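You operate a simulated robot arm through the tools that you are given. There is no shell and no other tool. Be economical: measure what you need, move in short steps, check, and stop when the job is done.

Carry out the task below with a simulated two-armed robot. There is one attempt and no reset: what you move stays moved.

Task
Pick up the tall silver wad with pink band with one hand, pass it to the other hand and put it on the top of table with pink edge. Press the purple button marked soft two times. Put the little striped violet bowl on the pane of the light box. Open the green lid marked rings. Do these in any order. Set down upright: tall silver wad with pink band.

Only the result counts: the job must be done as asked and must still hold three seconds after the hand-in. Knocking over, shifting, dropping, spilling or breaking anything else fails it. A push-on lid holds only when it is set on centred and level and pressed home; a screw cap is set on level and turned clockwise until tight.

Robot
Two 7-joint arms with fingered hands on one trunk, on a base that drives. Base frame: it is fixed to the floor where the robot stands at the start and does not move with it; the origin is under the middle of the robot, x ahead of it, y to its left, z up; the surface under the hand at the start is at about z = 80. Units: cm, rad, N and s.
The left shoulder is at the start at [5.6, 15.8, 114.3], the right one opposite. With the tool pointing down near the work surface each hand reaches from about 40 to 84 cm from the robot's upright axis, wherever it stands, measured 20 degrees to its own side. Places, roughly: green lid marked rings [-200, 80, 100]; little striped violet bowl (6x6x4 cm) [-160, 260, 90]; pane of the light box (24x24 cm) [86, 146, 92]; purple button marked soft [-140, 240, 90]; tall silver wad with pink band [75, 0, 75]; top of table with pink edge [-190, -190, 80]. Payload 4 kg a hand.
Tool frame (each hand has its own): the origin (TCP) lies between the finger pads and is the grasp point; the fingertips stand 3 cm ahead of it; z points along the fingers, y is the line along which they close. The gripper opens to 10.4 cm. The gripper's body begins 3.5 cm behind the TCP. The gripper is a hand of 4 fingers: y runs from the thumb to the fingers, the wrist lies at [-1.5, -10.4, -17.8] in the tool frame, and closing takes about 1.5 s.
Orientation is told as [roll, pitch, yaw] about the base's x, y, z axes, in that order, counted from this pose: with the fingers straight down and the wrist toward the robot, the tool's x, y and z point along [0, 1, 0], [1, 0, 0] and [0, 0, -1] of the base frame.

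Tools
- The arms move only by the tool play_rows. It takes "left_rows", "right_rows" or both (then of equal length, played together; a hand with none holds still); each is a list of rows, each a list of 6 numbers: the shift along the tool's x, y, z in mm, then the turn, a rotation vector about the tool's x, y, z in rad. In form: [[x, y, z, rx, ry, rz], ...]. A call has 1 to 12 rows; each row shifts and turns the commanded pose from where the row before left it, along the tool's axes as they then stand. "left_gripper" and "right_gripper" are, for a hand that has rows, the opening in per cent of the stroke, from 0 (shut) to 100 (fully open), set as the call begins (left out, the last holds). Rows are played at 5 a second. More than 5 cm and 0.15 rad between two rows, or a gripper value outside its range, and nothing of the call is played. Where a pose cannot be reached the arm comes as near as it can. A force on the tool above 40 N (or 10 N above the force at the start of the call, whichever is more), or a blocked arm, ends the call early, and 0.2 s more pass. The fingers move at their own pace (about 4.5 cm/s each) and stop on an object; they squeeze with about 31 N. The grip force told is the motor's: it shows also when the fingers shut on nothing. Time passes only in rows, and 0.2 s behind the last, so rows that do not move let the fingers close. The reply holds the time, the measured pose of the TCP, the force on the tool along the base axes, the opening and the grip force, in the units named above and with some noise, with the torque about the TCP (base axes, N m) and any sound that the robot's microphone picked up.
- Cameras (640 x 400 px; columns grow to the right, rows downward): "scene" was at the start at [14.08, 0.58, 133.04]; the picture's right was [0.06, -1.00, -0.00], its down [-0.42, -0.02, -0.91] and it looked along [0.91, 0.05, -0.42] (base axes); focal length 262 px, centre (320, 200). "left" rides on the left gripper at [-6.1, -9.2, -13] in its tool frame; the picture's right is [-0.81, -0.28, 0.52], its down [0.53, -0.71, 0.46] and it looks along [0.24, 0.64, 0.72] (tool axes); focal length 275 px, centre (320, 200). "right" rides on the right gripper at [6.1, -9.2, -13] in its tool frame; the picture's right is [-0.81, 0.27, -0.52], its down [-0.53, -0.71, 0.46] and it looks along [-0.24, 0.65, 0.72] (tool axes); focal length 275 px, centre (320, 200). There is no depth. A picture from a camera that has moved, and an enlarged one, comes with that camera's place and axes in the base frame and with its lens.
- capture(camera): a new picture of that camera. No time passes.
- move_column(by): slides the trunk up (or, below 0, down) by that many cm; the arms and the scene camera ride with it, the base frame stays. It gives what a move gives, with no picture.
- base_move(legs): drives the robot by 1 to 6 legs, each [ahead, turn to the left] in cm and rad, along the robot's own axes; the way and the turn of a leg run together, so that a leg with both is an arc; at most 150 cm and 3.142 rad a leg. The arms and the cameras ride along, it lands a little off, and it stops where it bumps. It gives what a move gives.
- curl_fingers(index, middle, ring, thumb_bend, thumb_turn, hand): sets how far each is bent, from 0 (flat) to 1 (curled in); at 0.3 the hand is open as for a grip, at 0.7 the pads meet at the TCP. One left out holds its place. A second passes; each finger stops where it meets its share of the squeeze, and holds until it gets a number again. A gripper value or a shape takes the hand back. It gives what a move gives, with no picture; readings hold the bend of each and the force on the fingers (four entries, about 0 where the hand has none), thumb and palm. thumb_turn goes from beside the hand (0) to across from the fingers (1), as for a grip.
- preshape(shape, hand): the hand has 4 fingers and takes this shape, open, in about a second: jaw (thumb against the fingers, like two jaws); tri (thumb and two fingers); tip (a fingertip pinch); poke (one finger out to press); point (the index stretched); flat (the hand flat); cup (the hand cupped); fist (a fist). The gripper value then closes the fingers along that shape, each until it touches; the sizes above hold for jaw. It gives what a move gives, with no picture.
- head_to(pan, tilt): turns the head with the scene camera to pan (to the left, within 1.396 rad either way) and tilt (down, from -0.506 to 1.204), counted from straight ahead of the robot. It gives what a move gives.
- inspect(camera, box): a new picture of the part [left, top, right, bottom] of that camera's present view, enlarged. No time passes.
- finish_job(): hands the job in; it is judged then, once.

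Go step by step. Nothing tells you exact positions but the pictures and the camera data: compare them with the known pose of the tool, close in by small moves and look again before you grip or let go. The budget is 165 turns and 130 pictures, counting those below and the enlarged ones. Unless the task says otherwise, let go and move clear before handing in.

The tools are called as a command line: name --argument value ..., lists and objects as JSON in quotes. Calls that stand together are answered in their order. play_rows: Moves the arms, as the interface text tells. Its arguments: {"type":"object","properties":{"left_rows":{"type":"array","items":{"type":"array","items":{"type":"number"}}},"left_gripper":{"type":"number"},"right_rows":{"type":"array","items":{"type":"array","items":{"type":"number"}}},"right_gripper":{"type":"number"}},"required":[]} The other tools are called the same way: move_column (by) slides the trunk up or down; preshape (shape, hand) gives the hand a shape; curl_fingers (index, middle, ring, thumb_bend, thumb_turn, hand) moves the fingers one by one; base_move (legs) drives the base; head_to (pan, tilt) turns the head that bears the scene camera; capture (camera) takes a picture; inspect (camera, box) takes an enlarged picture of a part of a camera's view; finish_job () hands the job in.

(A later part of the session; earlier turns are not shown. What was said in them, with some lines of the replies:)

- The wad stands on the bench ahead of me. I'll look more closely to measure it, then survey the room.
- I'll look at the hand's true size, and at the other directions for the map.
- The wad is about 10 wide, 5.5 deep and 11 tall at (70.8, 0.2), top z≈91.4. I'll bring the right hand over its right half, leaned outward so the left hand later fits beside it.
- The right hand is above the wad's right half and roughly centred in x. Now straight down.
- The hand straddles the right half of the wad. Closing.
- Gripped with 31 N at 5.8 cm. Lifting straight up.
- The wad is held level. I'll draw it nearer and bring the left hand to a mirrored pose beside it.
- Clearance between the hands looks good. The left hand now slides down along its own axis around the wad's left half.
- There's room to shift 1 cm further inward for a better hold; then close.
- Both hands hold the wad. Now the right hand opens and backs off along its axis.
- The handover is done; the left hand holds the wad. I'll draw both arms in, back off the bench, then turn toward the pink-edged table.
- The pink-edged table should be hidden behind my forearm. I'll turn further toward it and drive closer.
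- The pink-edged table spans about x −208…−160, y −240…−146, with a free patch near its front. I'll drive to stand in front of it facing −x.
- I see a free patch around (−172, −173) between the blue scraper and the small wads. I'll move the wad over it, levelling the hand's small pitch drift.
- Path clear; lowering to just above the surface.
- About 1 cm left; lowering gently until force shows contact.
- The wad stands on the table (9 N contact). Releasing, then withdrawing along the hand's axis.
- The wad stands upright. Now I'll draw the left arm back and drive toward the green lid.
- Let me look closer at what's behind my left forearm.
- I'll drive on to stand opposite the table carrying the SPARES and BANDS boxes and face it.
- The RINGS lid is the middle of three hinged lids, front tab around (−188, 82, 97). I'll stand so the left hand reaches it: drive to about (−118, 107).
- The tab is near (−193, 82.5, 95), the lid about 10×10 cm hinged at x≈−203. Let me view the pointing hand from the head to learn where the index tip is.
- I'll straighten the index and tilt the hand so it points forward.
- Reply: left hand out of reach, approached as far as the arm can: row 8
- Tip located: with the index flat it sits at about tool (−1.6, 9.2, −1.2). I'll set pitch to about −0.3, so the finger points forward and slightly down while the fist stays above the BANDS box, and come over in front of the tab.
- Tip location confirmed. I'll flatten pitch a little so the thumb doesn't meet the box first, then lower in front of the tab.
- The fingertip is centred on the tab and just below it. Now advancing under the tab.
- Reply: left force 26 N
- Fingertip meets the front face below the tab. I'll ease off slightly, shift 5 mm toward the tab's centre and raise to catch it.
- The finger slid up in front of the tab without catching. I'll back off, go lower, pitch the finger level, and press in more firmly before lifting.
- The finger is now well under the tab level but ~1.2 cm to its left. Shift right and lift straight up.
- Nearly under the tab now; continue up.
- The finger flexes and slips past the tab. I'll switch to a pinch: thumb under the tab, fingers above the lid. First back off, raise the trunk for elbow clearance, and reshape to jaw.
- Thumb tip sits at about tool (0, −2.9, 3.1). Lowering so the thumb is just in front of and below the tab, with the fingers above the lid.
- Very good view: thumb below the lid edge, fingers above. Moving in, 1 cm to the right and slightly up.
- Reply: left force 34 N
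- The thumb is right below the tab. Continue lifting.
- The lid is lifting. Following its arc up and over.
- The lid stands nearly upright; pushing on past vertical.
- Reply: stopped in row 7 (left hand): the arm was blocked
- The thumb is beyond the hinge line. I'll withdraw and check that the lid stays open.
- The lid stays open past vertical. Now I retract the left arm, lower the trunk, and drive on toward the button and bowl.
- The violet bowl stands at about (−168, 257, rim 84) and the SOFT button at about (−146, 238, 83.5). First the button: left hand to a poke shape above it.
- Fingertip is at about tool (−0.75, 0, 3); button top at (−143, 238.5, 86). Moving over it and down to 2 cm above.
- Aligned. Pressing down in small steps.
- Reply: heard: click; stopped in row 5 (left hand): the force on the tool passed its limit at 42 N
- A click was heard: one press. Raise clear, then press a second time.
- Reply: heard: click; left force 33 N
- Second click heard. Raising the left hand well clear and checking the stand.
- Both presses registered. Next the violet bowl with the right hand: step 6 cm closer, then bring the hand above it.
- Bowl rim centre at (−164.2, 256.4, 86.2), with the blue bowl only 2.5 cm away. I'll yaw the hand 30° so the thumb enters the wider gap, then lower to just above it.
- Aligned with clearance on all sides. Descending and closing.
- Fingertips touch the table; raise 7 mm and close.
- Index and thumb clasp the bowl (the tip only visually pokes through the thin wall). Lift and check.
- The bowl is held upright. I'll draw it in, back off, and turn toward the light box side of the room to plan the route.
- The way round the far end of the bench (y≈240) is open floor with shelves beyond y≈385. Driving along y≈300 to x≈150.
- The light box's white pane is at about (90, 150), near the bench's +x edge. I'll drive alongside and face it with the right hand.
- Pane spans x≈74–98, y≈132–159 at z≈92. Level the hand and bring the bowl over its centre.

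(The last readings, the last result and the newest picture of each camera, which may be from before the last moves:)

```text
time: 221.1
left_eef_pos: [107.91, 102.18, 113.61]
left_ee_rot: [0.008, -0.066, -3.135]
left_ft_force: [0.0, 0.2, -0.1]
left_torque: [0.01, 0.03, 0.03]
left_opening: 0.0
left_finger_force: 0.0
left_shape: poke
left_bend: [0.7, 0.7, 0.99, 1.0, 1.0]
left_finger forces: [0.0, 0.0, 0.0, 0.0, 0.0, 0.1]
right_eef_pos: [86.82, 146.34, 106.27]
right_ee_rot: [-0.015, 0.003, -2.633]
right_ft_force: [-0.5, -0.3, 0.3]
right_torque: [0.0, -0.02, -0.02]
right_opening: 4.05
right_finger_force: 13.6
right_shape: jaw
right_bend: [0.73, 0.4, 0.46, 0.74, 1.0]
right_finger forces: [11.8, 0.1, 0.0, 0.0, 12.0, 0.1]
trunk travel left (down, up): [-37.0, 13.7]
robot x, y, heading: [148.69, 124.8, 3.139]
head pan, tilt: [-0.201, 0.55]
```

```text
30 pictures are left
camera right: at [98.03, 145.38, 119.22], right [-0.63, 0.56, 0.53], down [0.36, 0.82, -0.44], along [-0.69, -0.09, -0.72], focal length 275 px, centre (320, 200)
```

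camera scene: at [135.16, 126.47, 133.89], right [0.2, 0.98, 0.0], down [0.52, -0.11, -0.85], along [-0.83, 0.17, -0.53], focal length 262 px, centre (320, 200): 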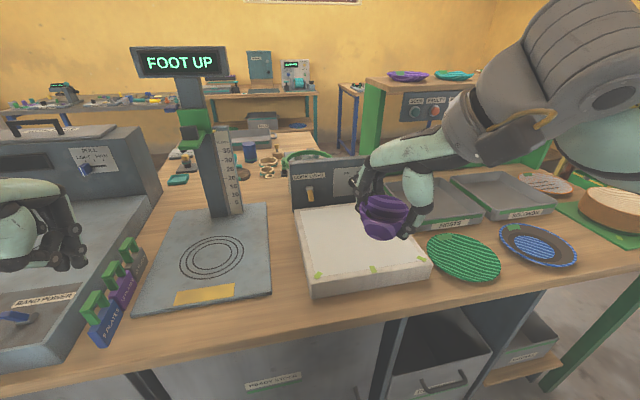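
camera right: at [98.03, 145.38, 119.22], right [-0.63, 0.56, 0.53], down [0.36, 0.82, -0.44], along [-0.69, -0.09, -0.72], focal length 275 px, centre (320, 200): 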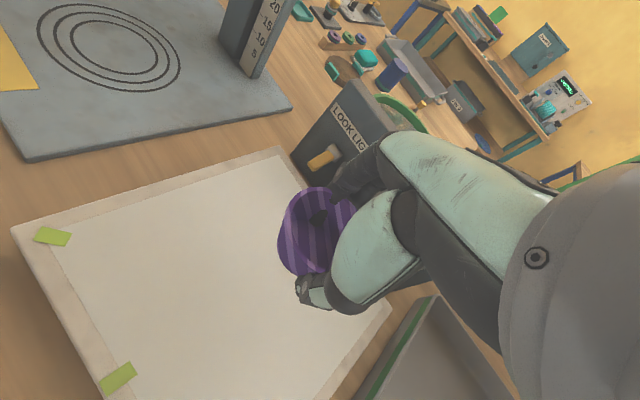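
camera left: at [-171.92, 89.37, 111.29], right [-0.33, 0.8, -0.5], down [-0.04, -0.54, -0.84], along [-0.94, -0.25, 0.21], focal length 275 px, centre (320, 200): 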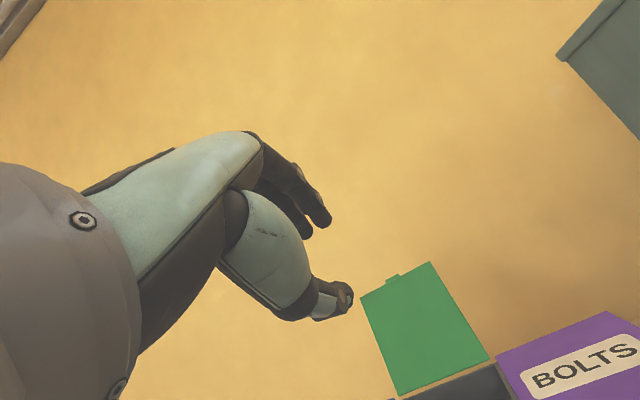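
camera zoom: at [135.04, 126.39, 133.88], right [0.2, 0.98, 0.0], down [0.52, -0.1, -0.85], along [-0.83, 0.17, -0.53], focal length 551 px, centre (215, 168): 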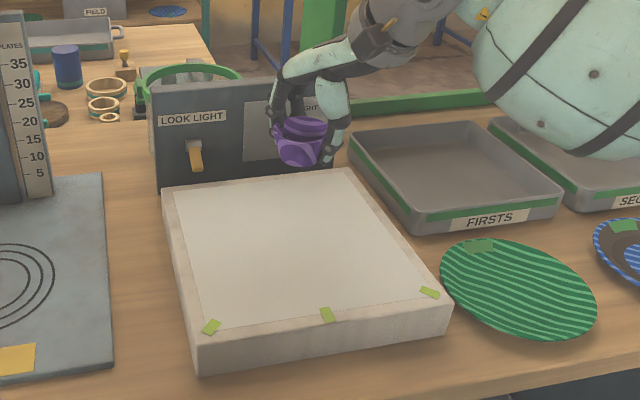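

The bowl is over the pane's centre (top z≈90.7). Lowering most of the way.

play_rows --right_rows '[[0, 0, 25, 0, 0, 0], [0, 0, 25, 0, 0, 0], [0, 0, 20, 0, 0, 0], [0, 0, 15, 0, 0, 0], [0, 0, 0, 0, 0, 0], [0, 0, 0, 0, 0, 0]]'

inspect --camera "right" --box '[220, 130, 420, 330]'

inspect --camera "scene" --box '[310, 130, 430, 260]'

```text
time: 222.5
left_eef_pos: [107.88, 102.23, 113.56]
left_ee_rot: [0.007, -0.068, -3.131]
left_ft_force: [-0.5, 0.4, -0.3]
left_torque: [0.02, 0.01, 0.02]
left_opening: 0.0
left_finger_force: 0.1
left_shape: poke
left_bend: [0.7, 0.7, 0.99, 1.0, 1.0]
left_finger forces: [0.0, 0.0, 0.0, 0.1, 0.0, 0.0]
right_eef_pos: [86.78, 146.48, 97.81]
right_ee_rot: [-0.016, 0.005, -2.633]
right_ft_force: [-0.1, -0.2, -0.6]
right_torque: [-0.02, 0.02, 0.0]
right_opening: 4.02
right_finger_force: 14.2
right_shape: jaw
right_bend: [0.73, 0.4, 0.46, 0.74, 1.0]
right_finger forces: [11.7, 0.1, 0.0, 0.0, 12.1, 0.1]
trunk travel left (down, up): [-37.0, 13.7]
robot x, y, heading: [148.51, 124.4, 3.141]
head pan, tilt: [-0.201, 0.55]
```

```text
2.00 times, centred on (320, 230) of right
camera zoom: at [97.92, 145.44, 110.79], right [-0.63, 0.56, 0.53], down [0.36, 0.82, -0.44], along [-0.69, -0.09, -0.72], focal length 551 px, centre (320, 140)
```

zoom: 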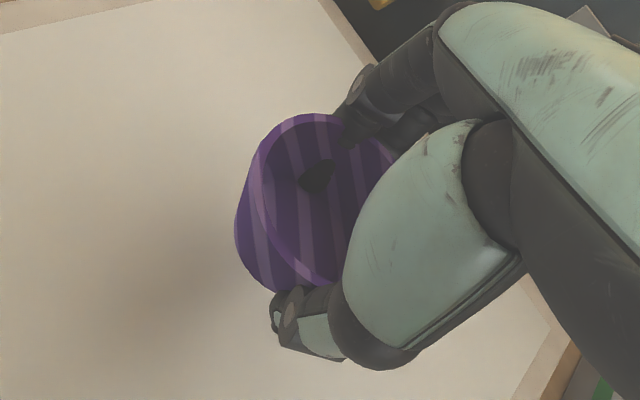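

```text
3.08 times, centred on (370, 195) of scene
camera zoom: at [135.04, 126.39, 133.88], right [0.2, 0.98, 0.0], down [0.52, -0.1, -0.85], along [-0.83, 0.17, -0.53], focal length 806 px, centre (166, 215)
```

zoom: 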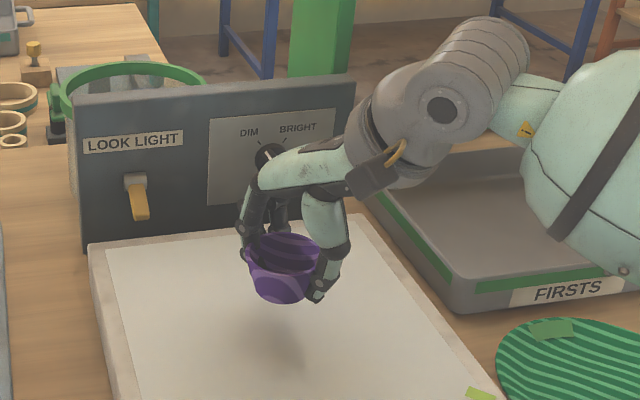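

Shift 2.5 cm back from the dimmer knob for margin, then lower in small steps to contact.

play_rows --right_rows '[[12.5, -21.7, 0, 0, 0, 0], [0, 0, 5, 0, 0, 0], [0, 0, 4, 0, 0, 0], [0, 0, 4, 0, 0, 0], [0, 0, 0, 0, 0, 0]]'

play_rows --right_rows '[[0, 0, 3, 0, 0, 0], [0, 0, 0, 0, 0, 0]]'

play_rows --right_rows '[[0, 0, 3, 0, 0, 0], [0, 0, 0, 0, 0, 0]]'

inspect --camera "scene" --box '[310, 150, 430, 280]'

```text
time: 223.7
left_eef_pos: [107.77, 102.16, 113.55]
left_ee_rot: [0.007, -0.064, -3.133]
left_ft_force: [1.0, 0.1, 0.1]
left_torque: [-0.01, 0.0, -0.01]
left_opening: 0.01
left_finger_force: 0.0
left_shape: poke
left_bend: [0.7, 0.7, 0.99, 1.0, 1.0]
left_finger forces: [0.1, 0.0, 0.1, 0.0, 0.1, 0.1]
right_eef_pos: [89.3, 146.45, 96.51]
right_ee_rot: [-0.015, 0.003, -2.631]
right_ft_force: [0.1, -0.5, -0.5]
right_torque: [0.01, 0.0, -0.03]
right_opening: 4.04
right_finger_force: 14.4
right_shape: jaw
right_bend: [0.73, 0.4, 0.46, 0.74, 1.0]
right_finger forces: [11.7, 0.0, 0.0, 0.0, 11.9, 0.1]
trunk travel left (down, up): [-37.0, 13.7]
robot x, y, heading: [148.84, 124.85, 3.137]
head pan, tilt: [-0.201, 0.55]
```

```text
time: 224.3
left_eef_pos: [107.77, 102.1, 113.56]
left_ee_rot: [0.008, -0.066, -3.133]
left_ft_force: [0.1, -0.1, -0.1]
left_torque: [-0.03, -0.01, 0.02]
left_opening: 0.0
left_finger_force: 0.0
left_shape: poke
left_bend: [0.7, 0.7, 0.99, 1.0, 1.0]
left_finger forces: [0.1, 0.0, 0.0, 0.0, 0.0, 0.0]
right_eef_pos: [89.25, 146.34, 96.2]
right_ee_rot: [-0.016, 0.003, -2.632]
right_ft_force: [-0.4, -0.2, -0.2]
right_torque: [0.04, -0.02, 0.0]
right_opening: 4.03
right_finger_force: 13.7
right_shape: jaw
right_bend: [0.73, 0.4, 0.46, 0.74, 1.0]
right_finger forces: [11.7, 0.0, 0.0, 0.0, 11.9, 0.0]
trunk travel left (down, up): [-37.0, 13.7]
robot x, y, heading: [148.98, 124.56, 3.137]
head pan, tilt: [-0.201, 0.55]
```

```text
time: 224.9
left_eef_pos: [107.76, 102.11, 113.73]
left_ee_rot: [0.009, -0.067, -3.133]
left_ft_force: [-0.2, 0.3, 0.0]
left_torque: [0.02, -0.01, -0.02]
left_opening: 0.0
left_finger_force: 0.0
left_shape: poke
left_bend: [0.7, 0.7, 0.99, 1.0, 1.0]
left_finger forces: [0.0, 0.0, 0.0, 0.1, 0.0, 0.0]
right_eef_pos: [89.37, 146.33, 95.84]
right_ee_rot: [-0.016, 0.004, -2.631]
right_ft_force: [-0.3, 0.0, 0.0]
right_torque: [0.02, -0.01, 0.01]
right_opening: 4.05
right_finger_force: 13.5
right_shape: jaw
right_bend: [0.73, 0.4, 0.46, 0.74, 1.0]
right_finger forces: [11.7, 0.0, 0.0, 0.0, 11.9, 0.0]
trunk travel left (down, up): [-37.0, 13.7]
robot x, y, heading: [148.89, 124.62, 3.141]
head pan, tilt: [-0.201, 0.55]
```

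```text
3.08 times, centred on (370, 215) of scene
camera zoom: at [135.03, 126.39, 133.88], right [0.2, 0.98, 0.0], down [0.52, -0.1, -0.85], along [-0.83, 0.17, -0.53], focal length 806 px, centre (166, 154)
```

zoom: 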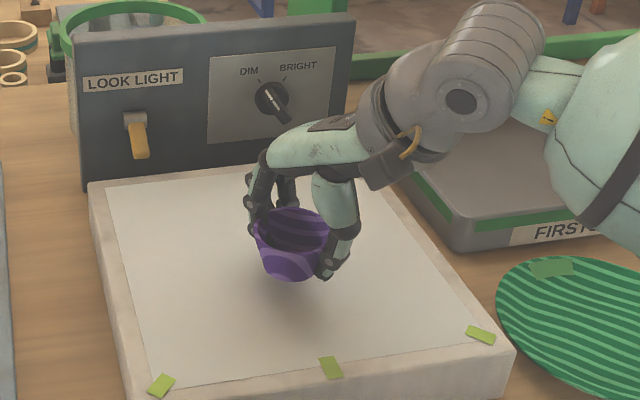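

Still about 2 cm above the pane; continue lowering gently.

play_rows --right_rows '[[0, 0, 4, 0, 0, 0], [0, 0, 4, 0, 0, 0], [0, 0, 0, 0, 0, 0]]'

play_rows --right_rows '[[0, 0, 3, 0, 0, 0], [0, 0, 0, 0, 0, 0]]'

play_rows --right_rows '[[0, 0, 3, 0, 0, 0], [0, 0, 0, 0, 0, 0]]'

inspect --camera "scene" --box '[310, 150, 430, 280]'

inspect --camera "right" --box '[220, 130, 420, 330]'

```text
time: 225.7
left_eef_pos: [107.84, 102.16, 113.64]
left_ee_rot: [0.007, -0.066, -3.133]
left_ft_force: [-0.4, -0.2, 0.4]
left_torque: [0.02, -0.01, 0.01]
left_opening: 0.0
left_finger_force: 0.0
left_shape: poke
left_bend: [0.7, 0.7, 0.99, 1.0, 1.0]
left_finger forces: [0.1, 0.0, 0.0, 0.1, 0.1, 0.0]
right_eef_pos: [89.21, 146.4, 95.15]
right_ee_rot: [-0.015, 0.004, -2.633]
right_ft_force: [0.1, 0.1, 0.8]
right_torque: [0.0, 0.0, -0.02]
right_opening: 4.05
right_finger_force: 14.1
right_shape: jaw
right_bend: [0.73, 0.4, 0.46, 0.74, 1.0]
right_finger forces: [11.7, 0.0, 0.1, 0.0, 12.0, 0.0]
trunk travel left (down, up): [-37.0, 13.7]
robot x, y, heading: [148.73, 124.5, 3.137]
head pan, tilt: [-0.201, 0.55]
```

```text
time: 226.3
left_eef_pos: [107.77, 102.14, 113.58]
left_ee_rot: [0.006, -0.067, -3.131]
left_ft_force: [0.5, 0.1, 0.3]
left_torque: [0.01, 0.0, 0.0]
left_opening: 0.0
left_finger_force: 0.1
left_shape: poke
left_bend: [0.7, 0.7, 0.99, 1.0, 1.0]
left_finger forces: [0.0, 0.0, 0.0, 0.0, 0.1, 0.1]
right_eef_pos: [89.18, 146.5, 94.67]
right_ee_rot: [-0.015, 0.005, -2.631]
right_ft_force: [0.9, -1.2, -0.8]
right_torque: [0.01, 0.0, 0.0]
right_opening: 4.03
right_finger_force: 14.5
right_shape: jaw
right_bend: [0.73, 0.4, 0.46, 0.74, 1.0]
right_finger forces: [11.7, 0.1, 0.0, 0.0, 11.9, 0.1]
trunk travel left (down, up): [-37.0, 13.7]
robot x, y, heading: [148.67, 124.52, 3.138]
head pan, tilt: [-0.201, 0.55]
```

```text
time: 226.9
left_eef_pos: [107.75, 102.2, 113.62]
left_ee_rot: [0.007, -0.065, -3.134]
left_ft_force: [0.1, -0.3, 0.7]
left_torque: [0.02, -0.02, 0.0]
left_opening: 0.01
left_finger_force: 0.1
left_shape: poke
left_bend: [0.7, 0.7, 0.99, 1.0, 1.0]
left_finger forces: [0.0, 0.0, 0.0, 0.0, 0.0, 0.0]
right_eef_pos: [89.23, 146.35, 94.46]
right_ee_rot: [-0.015, 0.003, -2.632]
right_ft_force: [1.1, 0.8, -0.3]
right_torque: [0.0, -0.02, -0.03]
right_opening: 4.05
right_finger_force: 14.7
right_shape: jaw
right_bend: [0.73, 0.4, 0.46, 0.74, 1.0]
right_finger forces: [11.7, 0.0, 0.0, 0.0, 11.9, 0.0]
trunk travel left (down, up): [-37.0, 13.7]
robot x, y, heading: [148.44, 124.59, 3.14]
head pan, tilt: [-0.201, 0.55]
```

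```text
3.08 times, centred on (370, 215) of scene
camera zoom: at [135.04, 126.39, 133.88], right [0.2, 0.98, 0.0], down [0.52, -0.1, -0.85], along [-0.83, 0.17, -0.53], focal length 806 px, centre (166, 154)
```

zoom: 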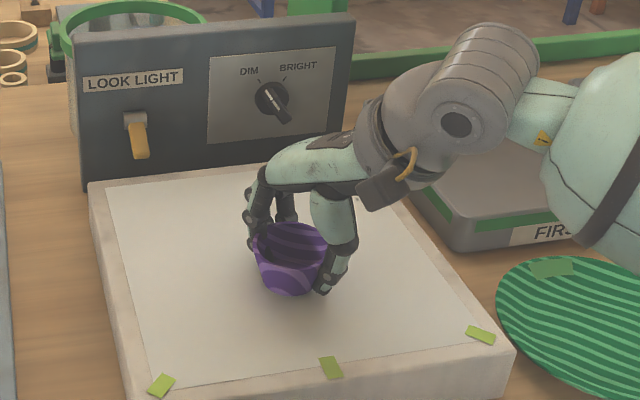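

```text
2.00 times, centred on (320, 230) of right
camera zoom: at [100.43, 145.48, 107.47], right [-0.63, 0.56, 0.53], down [0.36, 0.82, -0.44], along [-0.69, -0.09, -0.72], focal length 551 px, centre (320, 140)
```

zoom: 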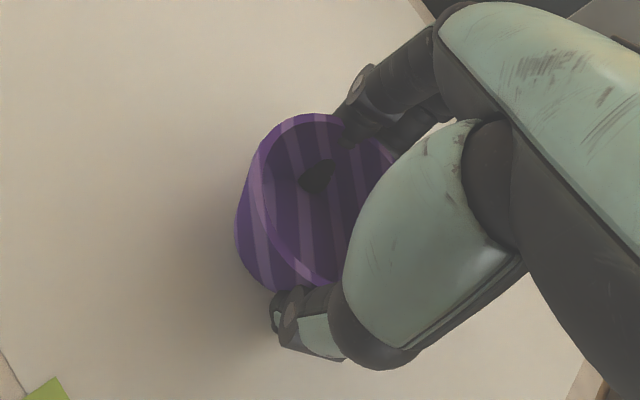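

No contact yet; keep stepping down.

play_rows --right_rows '[[0, 0, 3, 0, 0, 0], [0, 0, 0, 0, 0, 0]]'

play_rows --right_rows '[[0, 0, 3, 0, 0, 0], [0, 0, 0, 0, 0, 0]]'

play_rows --right_rows '[[0, 0, 2, 0, 0, 0], [0, 0, 0, 0, 0, 0]]'

inspect --camera "scene" --box '[320, 180, 400, 260]'

```text
time: 227.5
left_eef_pos: [107.94, 102.22, 113.71]
left_ee_rot: [0.01, -0.066, -3.133]
left_ft_force: [-0.3, 0.4, 0.0]
left_torque: [-0.02, -0.02, 0.0]
left_opening: 0.01
left_finger_force: 0.1
left_shape: poke
left_bend: [0.7, 0.7, 0.99, 1.0, 1.0]
left_finger forces: [0.0, 0.0, 0.0, 0.0, 0.0, 0.0]
right_eef_pos: [89.31, 146.51, 94.11]
right_ee_rot: [-0.015, 0.005, -2.633]
right_ft_force: [-0.6, -0.1, -0.2]
right_torque: [0.0, 0.0, 0.0]
right_opening: 4.03
right_finger_force: 14.2
right_shape: jaw
right_bend: [0.73, 0.4, 0.46, 0.74, 1.0]
right_finger forces: [11.7, 0.0, 0.1, 0.0, 11.9, 0.0]
trunk travel left (down, up): [-37.0, 13.7]
robot x, y, heading: [148.75, 124.63, 3.137]
head pan, tilt: [-0.201, 0.55]
```

```text
time: 228.1
left_eef_pos: [107.91, 102.15, 113.6]
left_ee_rot: [0.007, -0.066, -3.133]
left_ft_force: [1.1, -0.5, 0.0]
left_torque: [-0.02, 0.02, 0.02]
left_opening: 0.0
left_finger_force: 0.0
left_shape: poke
left_bend: [0.7, 0.7, 0.99, 1.0, 1.0]
left_finger forces: [0.1, 0.1, 0.1, 0.0, 0.1, 0.1]
right_eef_pos: [89.26, 146.34, 94.15]
right_ee_rot: [-0.017, -0.003, -2.632]
right_ft_force: [-0.3, 0.5, 10.3]
right_torque: [-0.23, 0.24, -0.02]
right_opening: 4.04
right_finger_force: 13.8
right_shape: jaw
right_bend: [0.74, 0.4, 0.46, 0.74, 1.0]
right_finger forces: [23.3, 0.1, 0.0, 0.0, 12.6, 0.1]
trunk travel left (down, up): [-37.0, 13.7]
robot x, y, heading: [148.47, 124.33, 3.143]
head pan, tilt: [-0.201, 0.55]
```

```text
time: 228.7
left_eef_pos: [108.0, 102.1, 113.7]
left_ee_rot: [0.006, -0.068, -3.133]
left_ft_force: [0.6, -0.3, 1.1]
left_torque: [0.0, 0.0, -0.02]
left_opening: 0.0
left_finger_force: 0.0
left_shape: poke
left_bend: [0.7, 0.7, 0.99, 1.0, 1.0]
left_finger forces: [0.0, 0.1, 0.0, 0.0, 0.0, 0.1]
right_eef_pos: [89.3, 146.4, 94.0]
right_ee_rot: [-0.016, -0.004, -2.631]
right_ft_force: [-2.1, 0.1, 22.6]
right_torque: [-0.49, 0.53, -0.07]
right_opening: 4.09
right_finger_force: 14.2
right_shape: jaw
right_bend: [0.74, 0.4, 0.46, 0.74, 1.0]
right_finger forces: [34.5, 0.1, 0.1, 0.0, 12.6, 0.1]
trunk travel left (down, up): [-37.0, 13.7]
robot x, y, heading: [148.1, 124.75, 3.145]
head pan, tilt: [-0.201, 0.55]
```

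```text
5.00 times, centred on (360, 220) of scene
camera zoom: at [135.31, 126.31, 133.92], right [0.2, 0.98, 0.0], down [0.52, -0.1, -0.85], along [-0.83, 0.17, -0.53], focal length 1310 px, centre (120, 100)
```

zoom: 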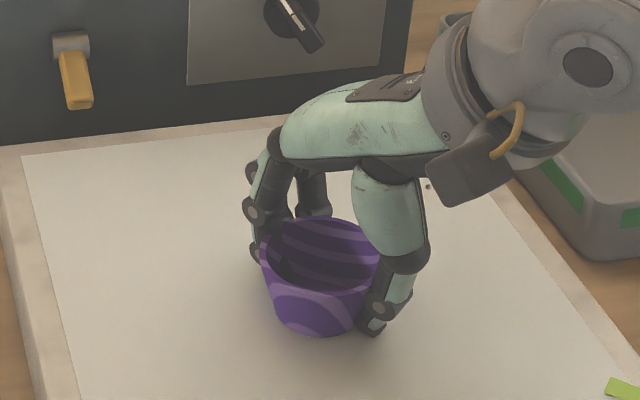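

Contact confirmed (22 N). Ease up 2.5 mm and open the hand.

play_rows --right_rows '[[0, 0, -2.5, 0, 0, 0], [0, 0, 0, 0, 0, 0]]'

play_rows --right_rows '[[0, 0, 0, 0, 0, 0], [0, 0, 0, 0, 0, 0], [0, 0, 0, 0, 0, 0], [0, 0, 0, 0, 0, 0], [0, 0, 0, 0, 0, 0], [0, 0, 0, 0, 0, 0], [0, 0, 0, 0, 0, 0], [0, 0, 0, 0, 0, 0]]' --right_gripper 85

inspect --camera "scene" --box '[310, 160, 430, 280]'

capture --camera "right"

```text
time: 229.3
left_eef_pos: [107.95, 102.0, 113.61]
left_ee_rot: [0.008, -0.066, -3.132]
left_ft_force: [0.4, -0.3, 0.6]
left_torque: [-0.01, -0.01, -0.04]
left_opening: 0.02
left_finger_force: 0.1
left_shape: poke
left_bend: [0.7, 0.7, 0.99, 1.0, 1.0]
left_finger forces: [0.0, 0.0, 0.1, 0.0, 0.0, 0.0]
right_eef_pos: [89.24, 146.39, 94.11]
right_ee_rot: [-0.018, -0.001, -2.631]
right_ft_force: [-3.4, 0.1, 17.8]
right_torque: [-0.43, 0.48, -0.08]
right_opening: 4.12
right_finger_force: 14.0
right_shape: jaw
right_bend: [0.74, 0.4, 0.46, 0.75, 1.0]
right_finger forces: [28.9, 0.0, 0.1, 0.0, 11.2, 0.0]
trunk travel left (down, up): [-37.0, 13.7]
robot x, y, heading: [148.14, 124.24, 3.14]
head pan, tilt: [-0.201, 0.55]
```

```text
time: 231.1
left_eef_pos: [107.99, 102.18, 113.56]
left_ee_rot: [0.008, -0.066, -3.132]
left_ft_force: [-0.6, 0.1, -0.4]
left_torque: [-0.02, 0.0, 0.02]
left_opening: 0.0
left_finger_force: 0.0
left_shape: poke
left_bend: [0.7, 0.7, 0.99, 1.0, 1.0]
left_finger forces: [0.0, 0.0, 0.1, 0.0, 0.0, 0.0]
right_eef_pos: [89.26, 146.5, 93.94]
right_ee_rot: [-0.015, 0.003, -2.631]
right_ft_force: [2.1, 0.1, 7.1]
right_torque: [-0.14, 0.25, 0.02]
right_opening: 8.65
right_finger_force: 0.2
right_shape: jaw
right_bend: [0.27, 0.33, 0.31, 0.44, 0.99]
right_finger forces: [0.0, 6.9, 0.1, 0.0, 0.1, 0.0]
trunk travel left (down, up): [-37.0, 13.7]
robot x, y, heading: [148.54, 124.8, 3.142]
head pan, tilt: [-0.201, 0.55]
```

```text
3.33 times, centred on (370, 220) of scene
camera zoom: at [135.17, 126.35, 133.89], right [0.2, 0.98, 0.0], down [0.52, -0.1, -0.85], along [-0.83, 0.17, -0.53], focal length 873 px, centre (153, 133)
```

zoom: 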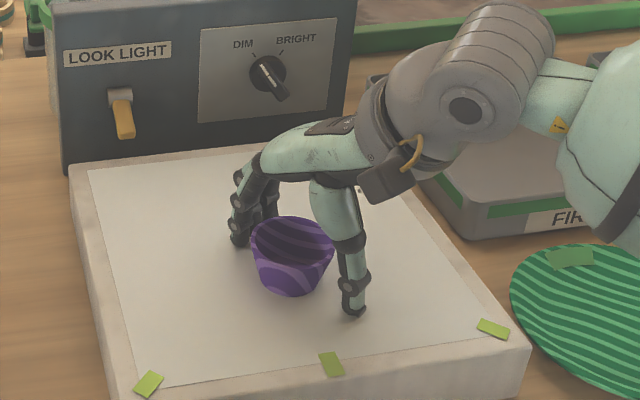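

```text
22 pictures are left
camera right: at [100.52, 145.45, 106.99], right [-0.63, 0.56, 0.53], down [0.36, 0.82, -0.44], along [-0.69, -0.09, -0.72], focal length 275 px, centre (320, 200)
```

right: 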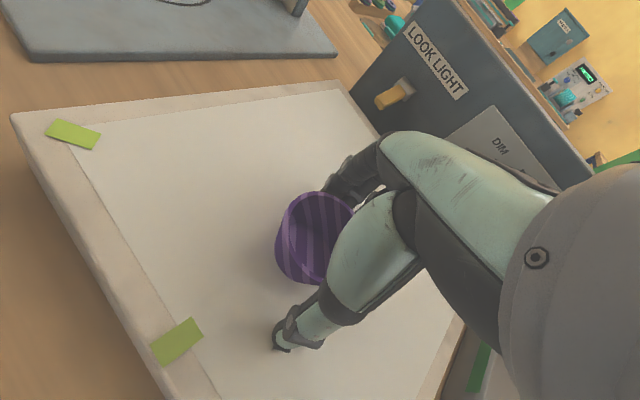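

The bowl stands upright on the pane, free of the fingers. Withdrawing straight up and checking.

play_rows --right_rows '[[0, 0, -8, 0, 0, 0], [0, 0, -15, 0, 0, 0], [0, 0, -30, 0, 0, 0], [0, 0, -45, 0, 0, 0], [0, 0, -45, 0, 0, 0], [20, -35, -20, 0, 0, 0], [20, -35, 0, 0, 0, 0], [20, -35, 0, 0, 0, 0], [20, -35, 0, 0, 0, 0], [0, 0, 0, 0, 0, 0]]'

capture --camera "scene"

```text
time: 233.3
left_eef_pos: [107.78, 102.0, 113.52]
left_ee_rot: [0.006, -0.064, -3.134]
left_ft_force: [0.0, 0.8, -0.1]
left_torque: [0.0, -0.01, 0.0]
left_opening: 0.0
left_finger_force: 0.1
left_shape: poke
left_bend: [0.7, 0.7, 0.99, 1.0, 1.0]
left_finger forces: [0.0, 0.0, 0.0, 0.1, 0.0, 0.0]
right_eef_pos: [105.48, 146.05, 110.27]
right_ee_rot: [-0.015, 0.004, -2.633]
right_ft_force: [-1.0, 0.0, 0.6]
right_torque: [0.0, -0.02, -0.01]
right_opening: 8.83
right_finger_force: 0.0
right_shape: jaw
right_bend: [0.27, 0.33, 0.31, 0.44, 0.99]
right_finger forces: [0.0, 0.0, 0.1, 0.1, 0.0, 0.1]
trunk travel left (down, up): [-37.0, 13.7]
robot x, y, heading: [148.52, 124.48, 3.138]
head pan, tilt: [-0.201, 0.55]
```

```text
21 pictures are left
camera scene: at [134.96, 126.36, 133.87], right [0.2, 0.98, 0.0], down [0.52, -0.1, -0.85], along [-0.83, 0.17, -0.53], focal length 262 px, centre (320, 200)
```

scene: 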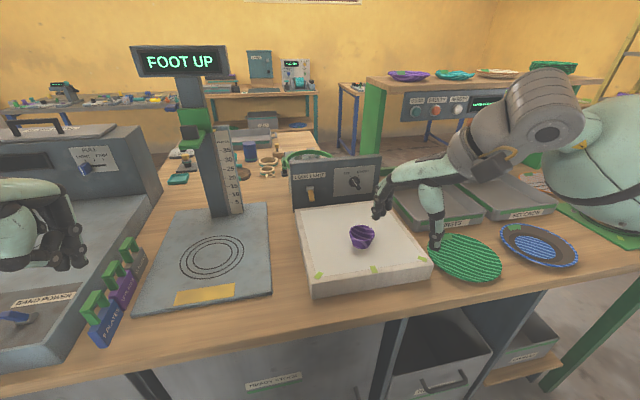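

The bowl rests upright on the pane, the wad stands on the pink-edged table, the SOFT button clicked twice, and the RINGS lid is open. Handing in.

finish_job

```text
The job is handed in.
```

I did all four parts and handed the job in:

- **Wad:** I picked it up with the right hand, passed it to the left, and set it upright on the table with the pink edge.
- **Button:** I pressed the purple button marked soft twice and heard one click each time.
- **Bowl:** The little striped violet bowl stands upright near the middle of the light box pane.
- **Lid:** The green lid marked rings is open past vertical and stayed there when I took the hand away. I did not look at it again before handing in.
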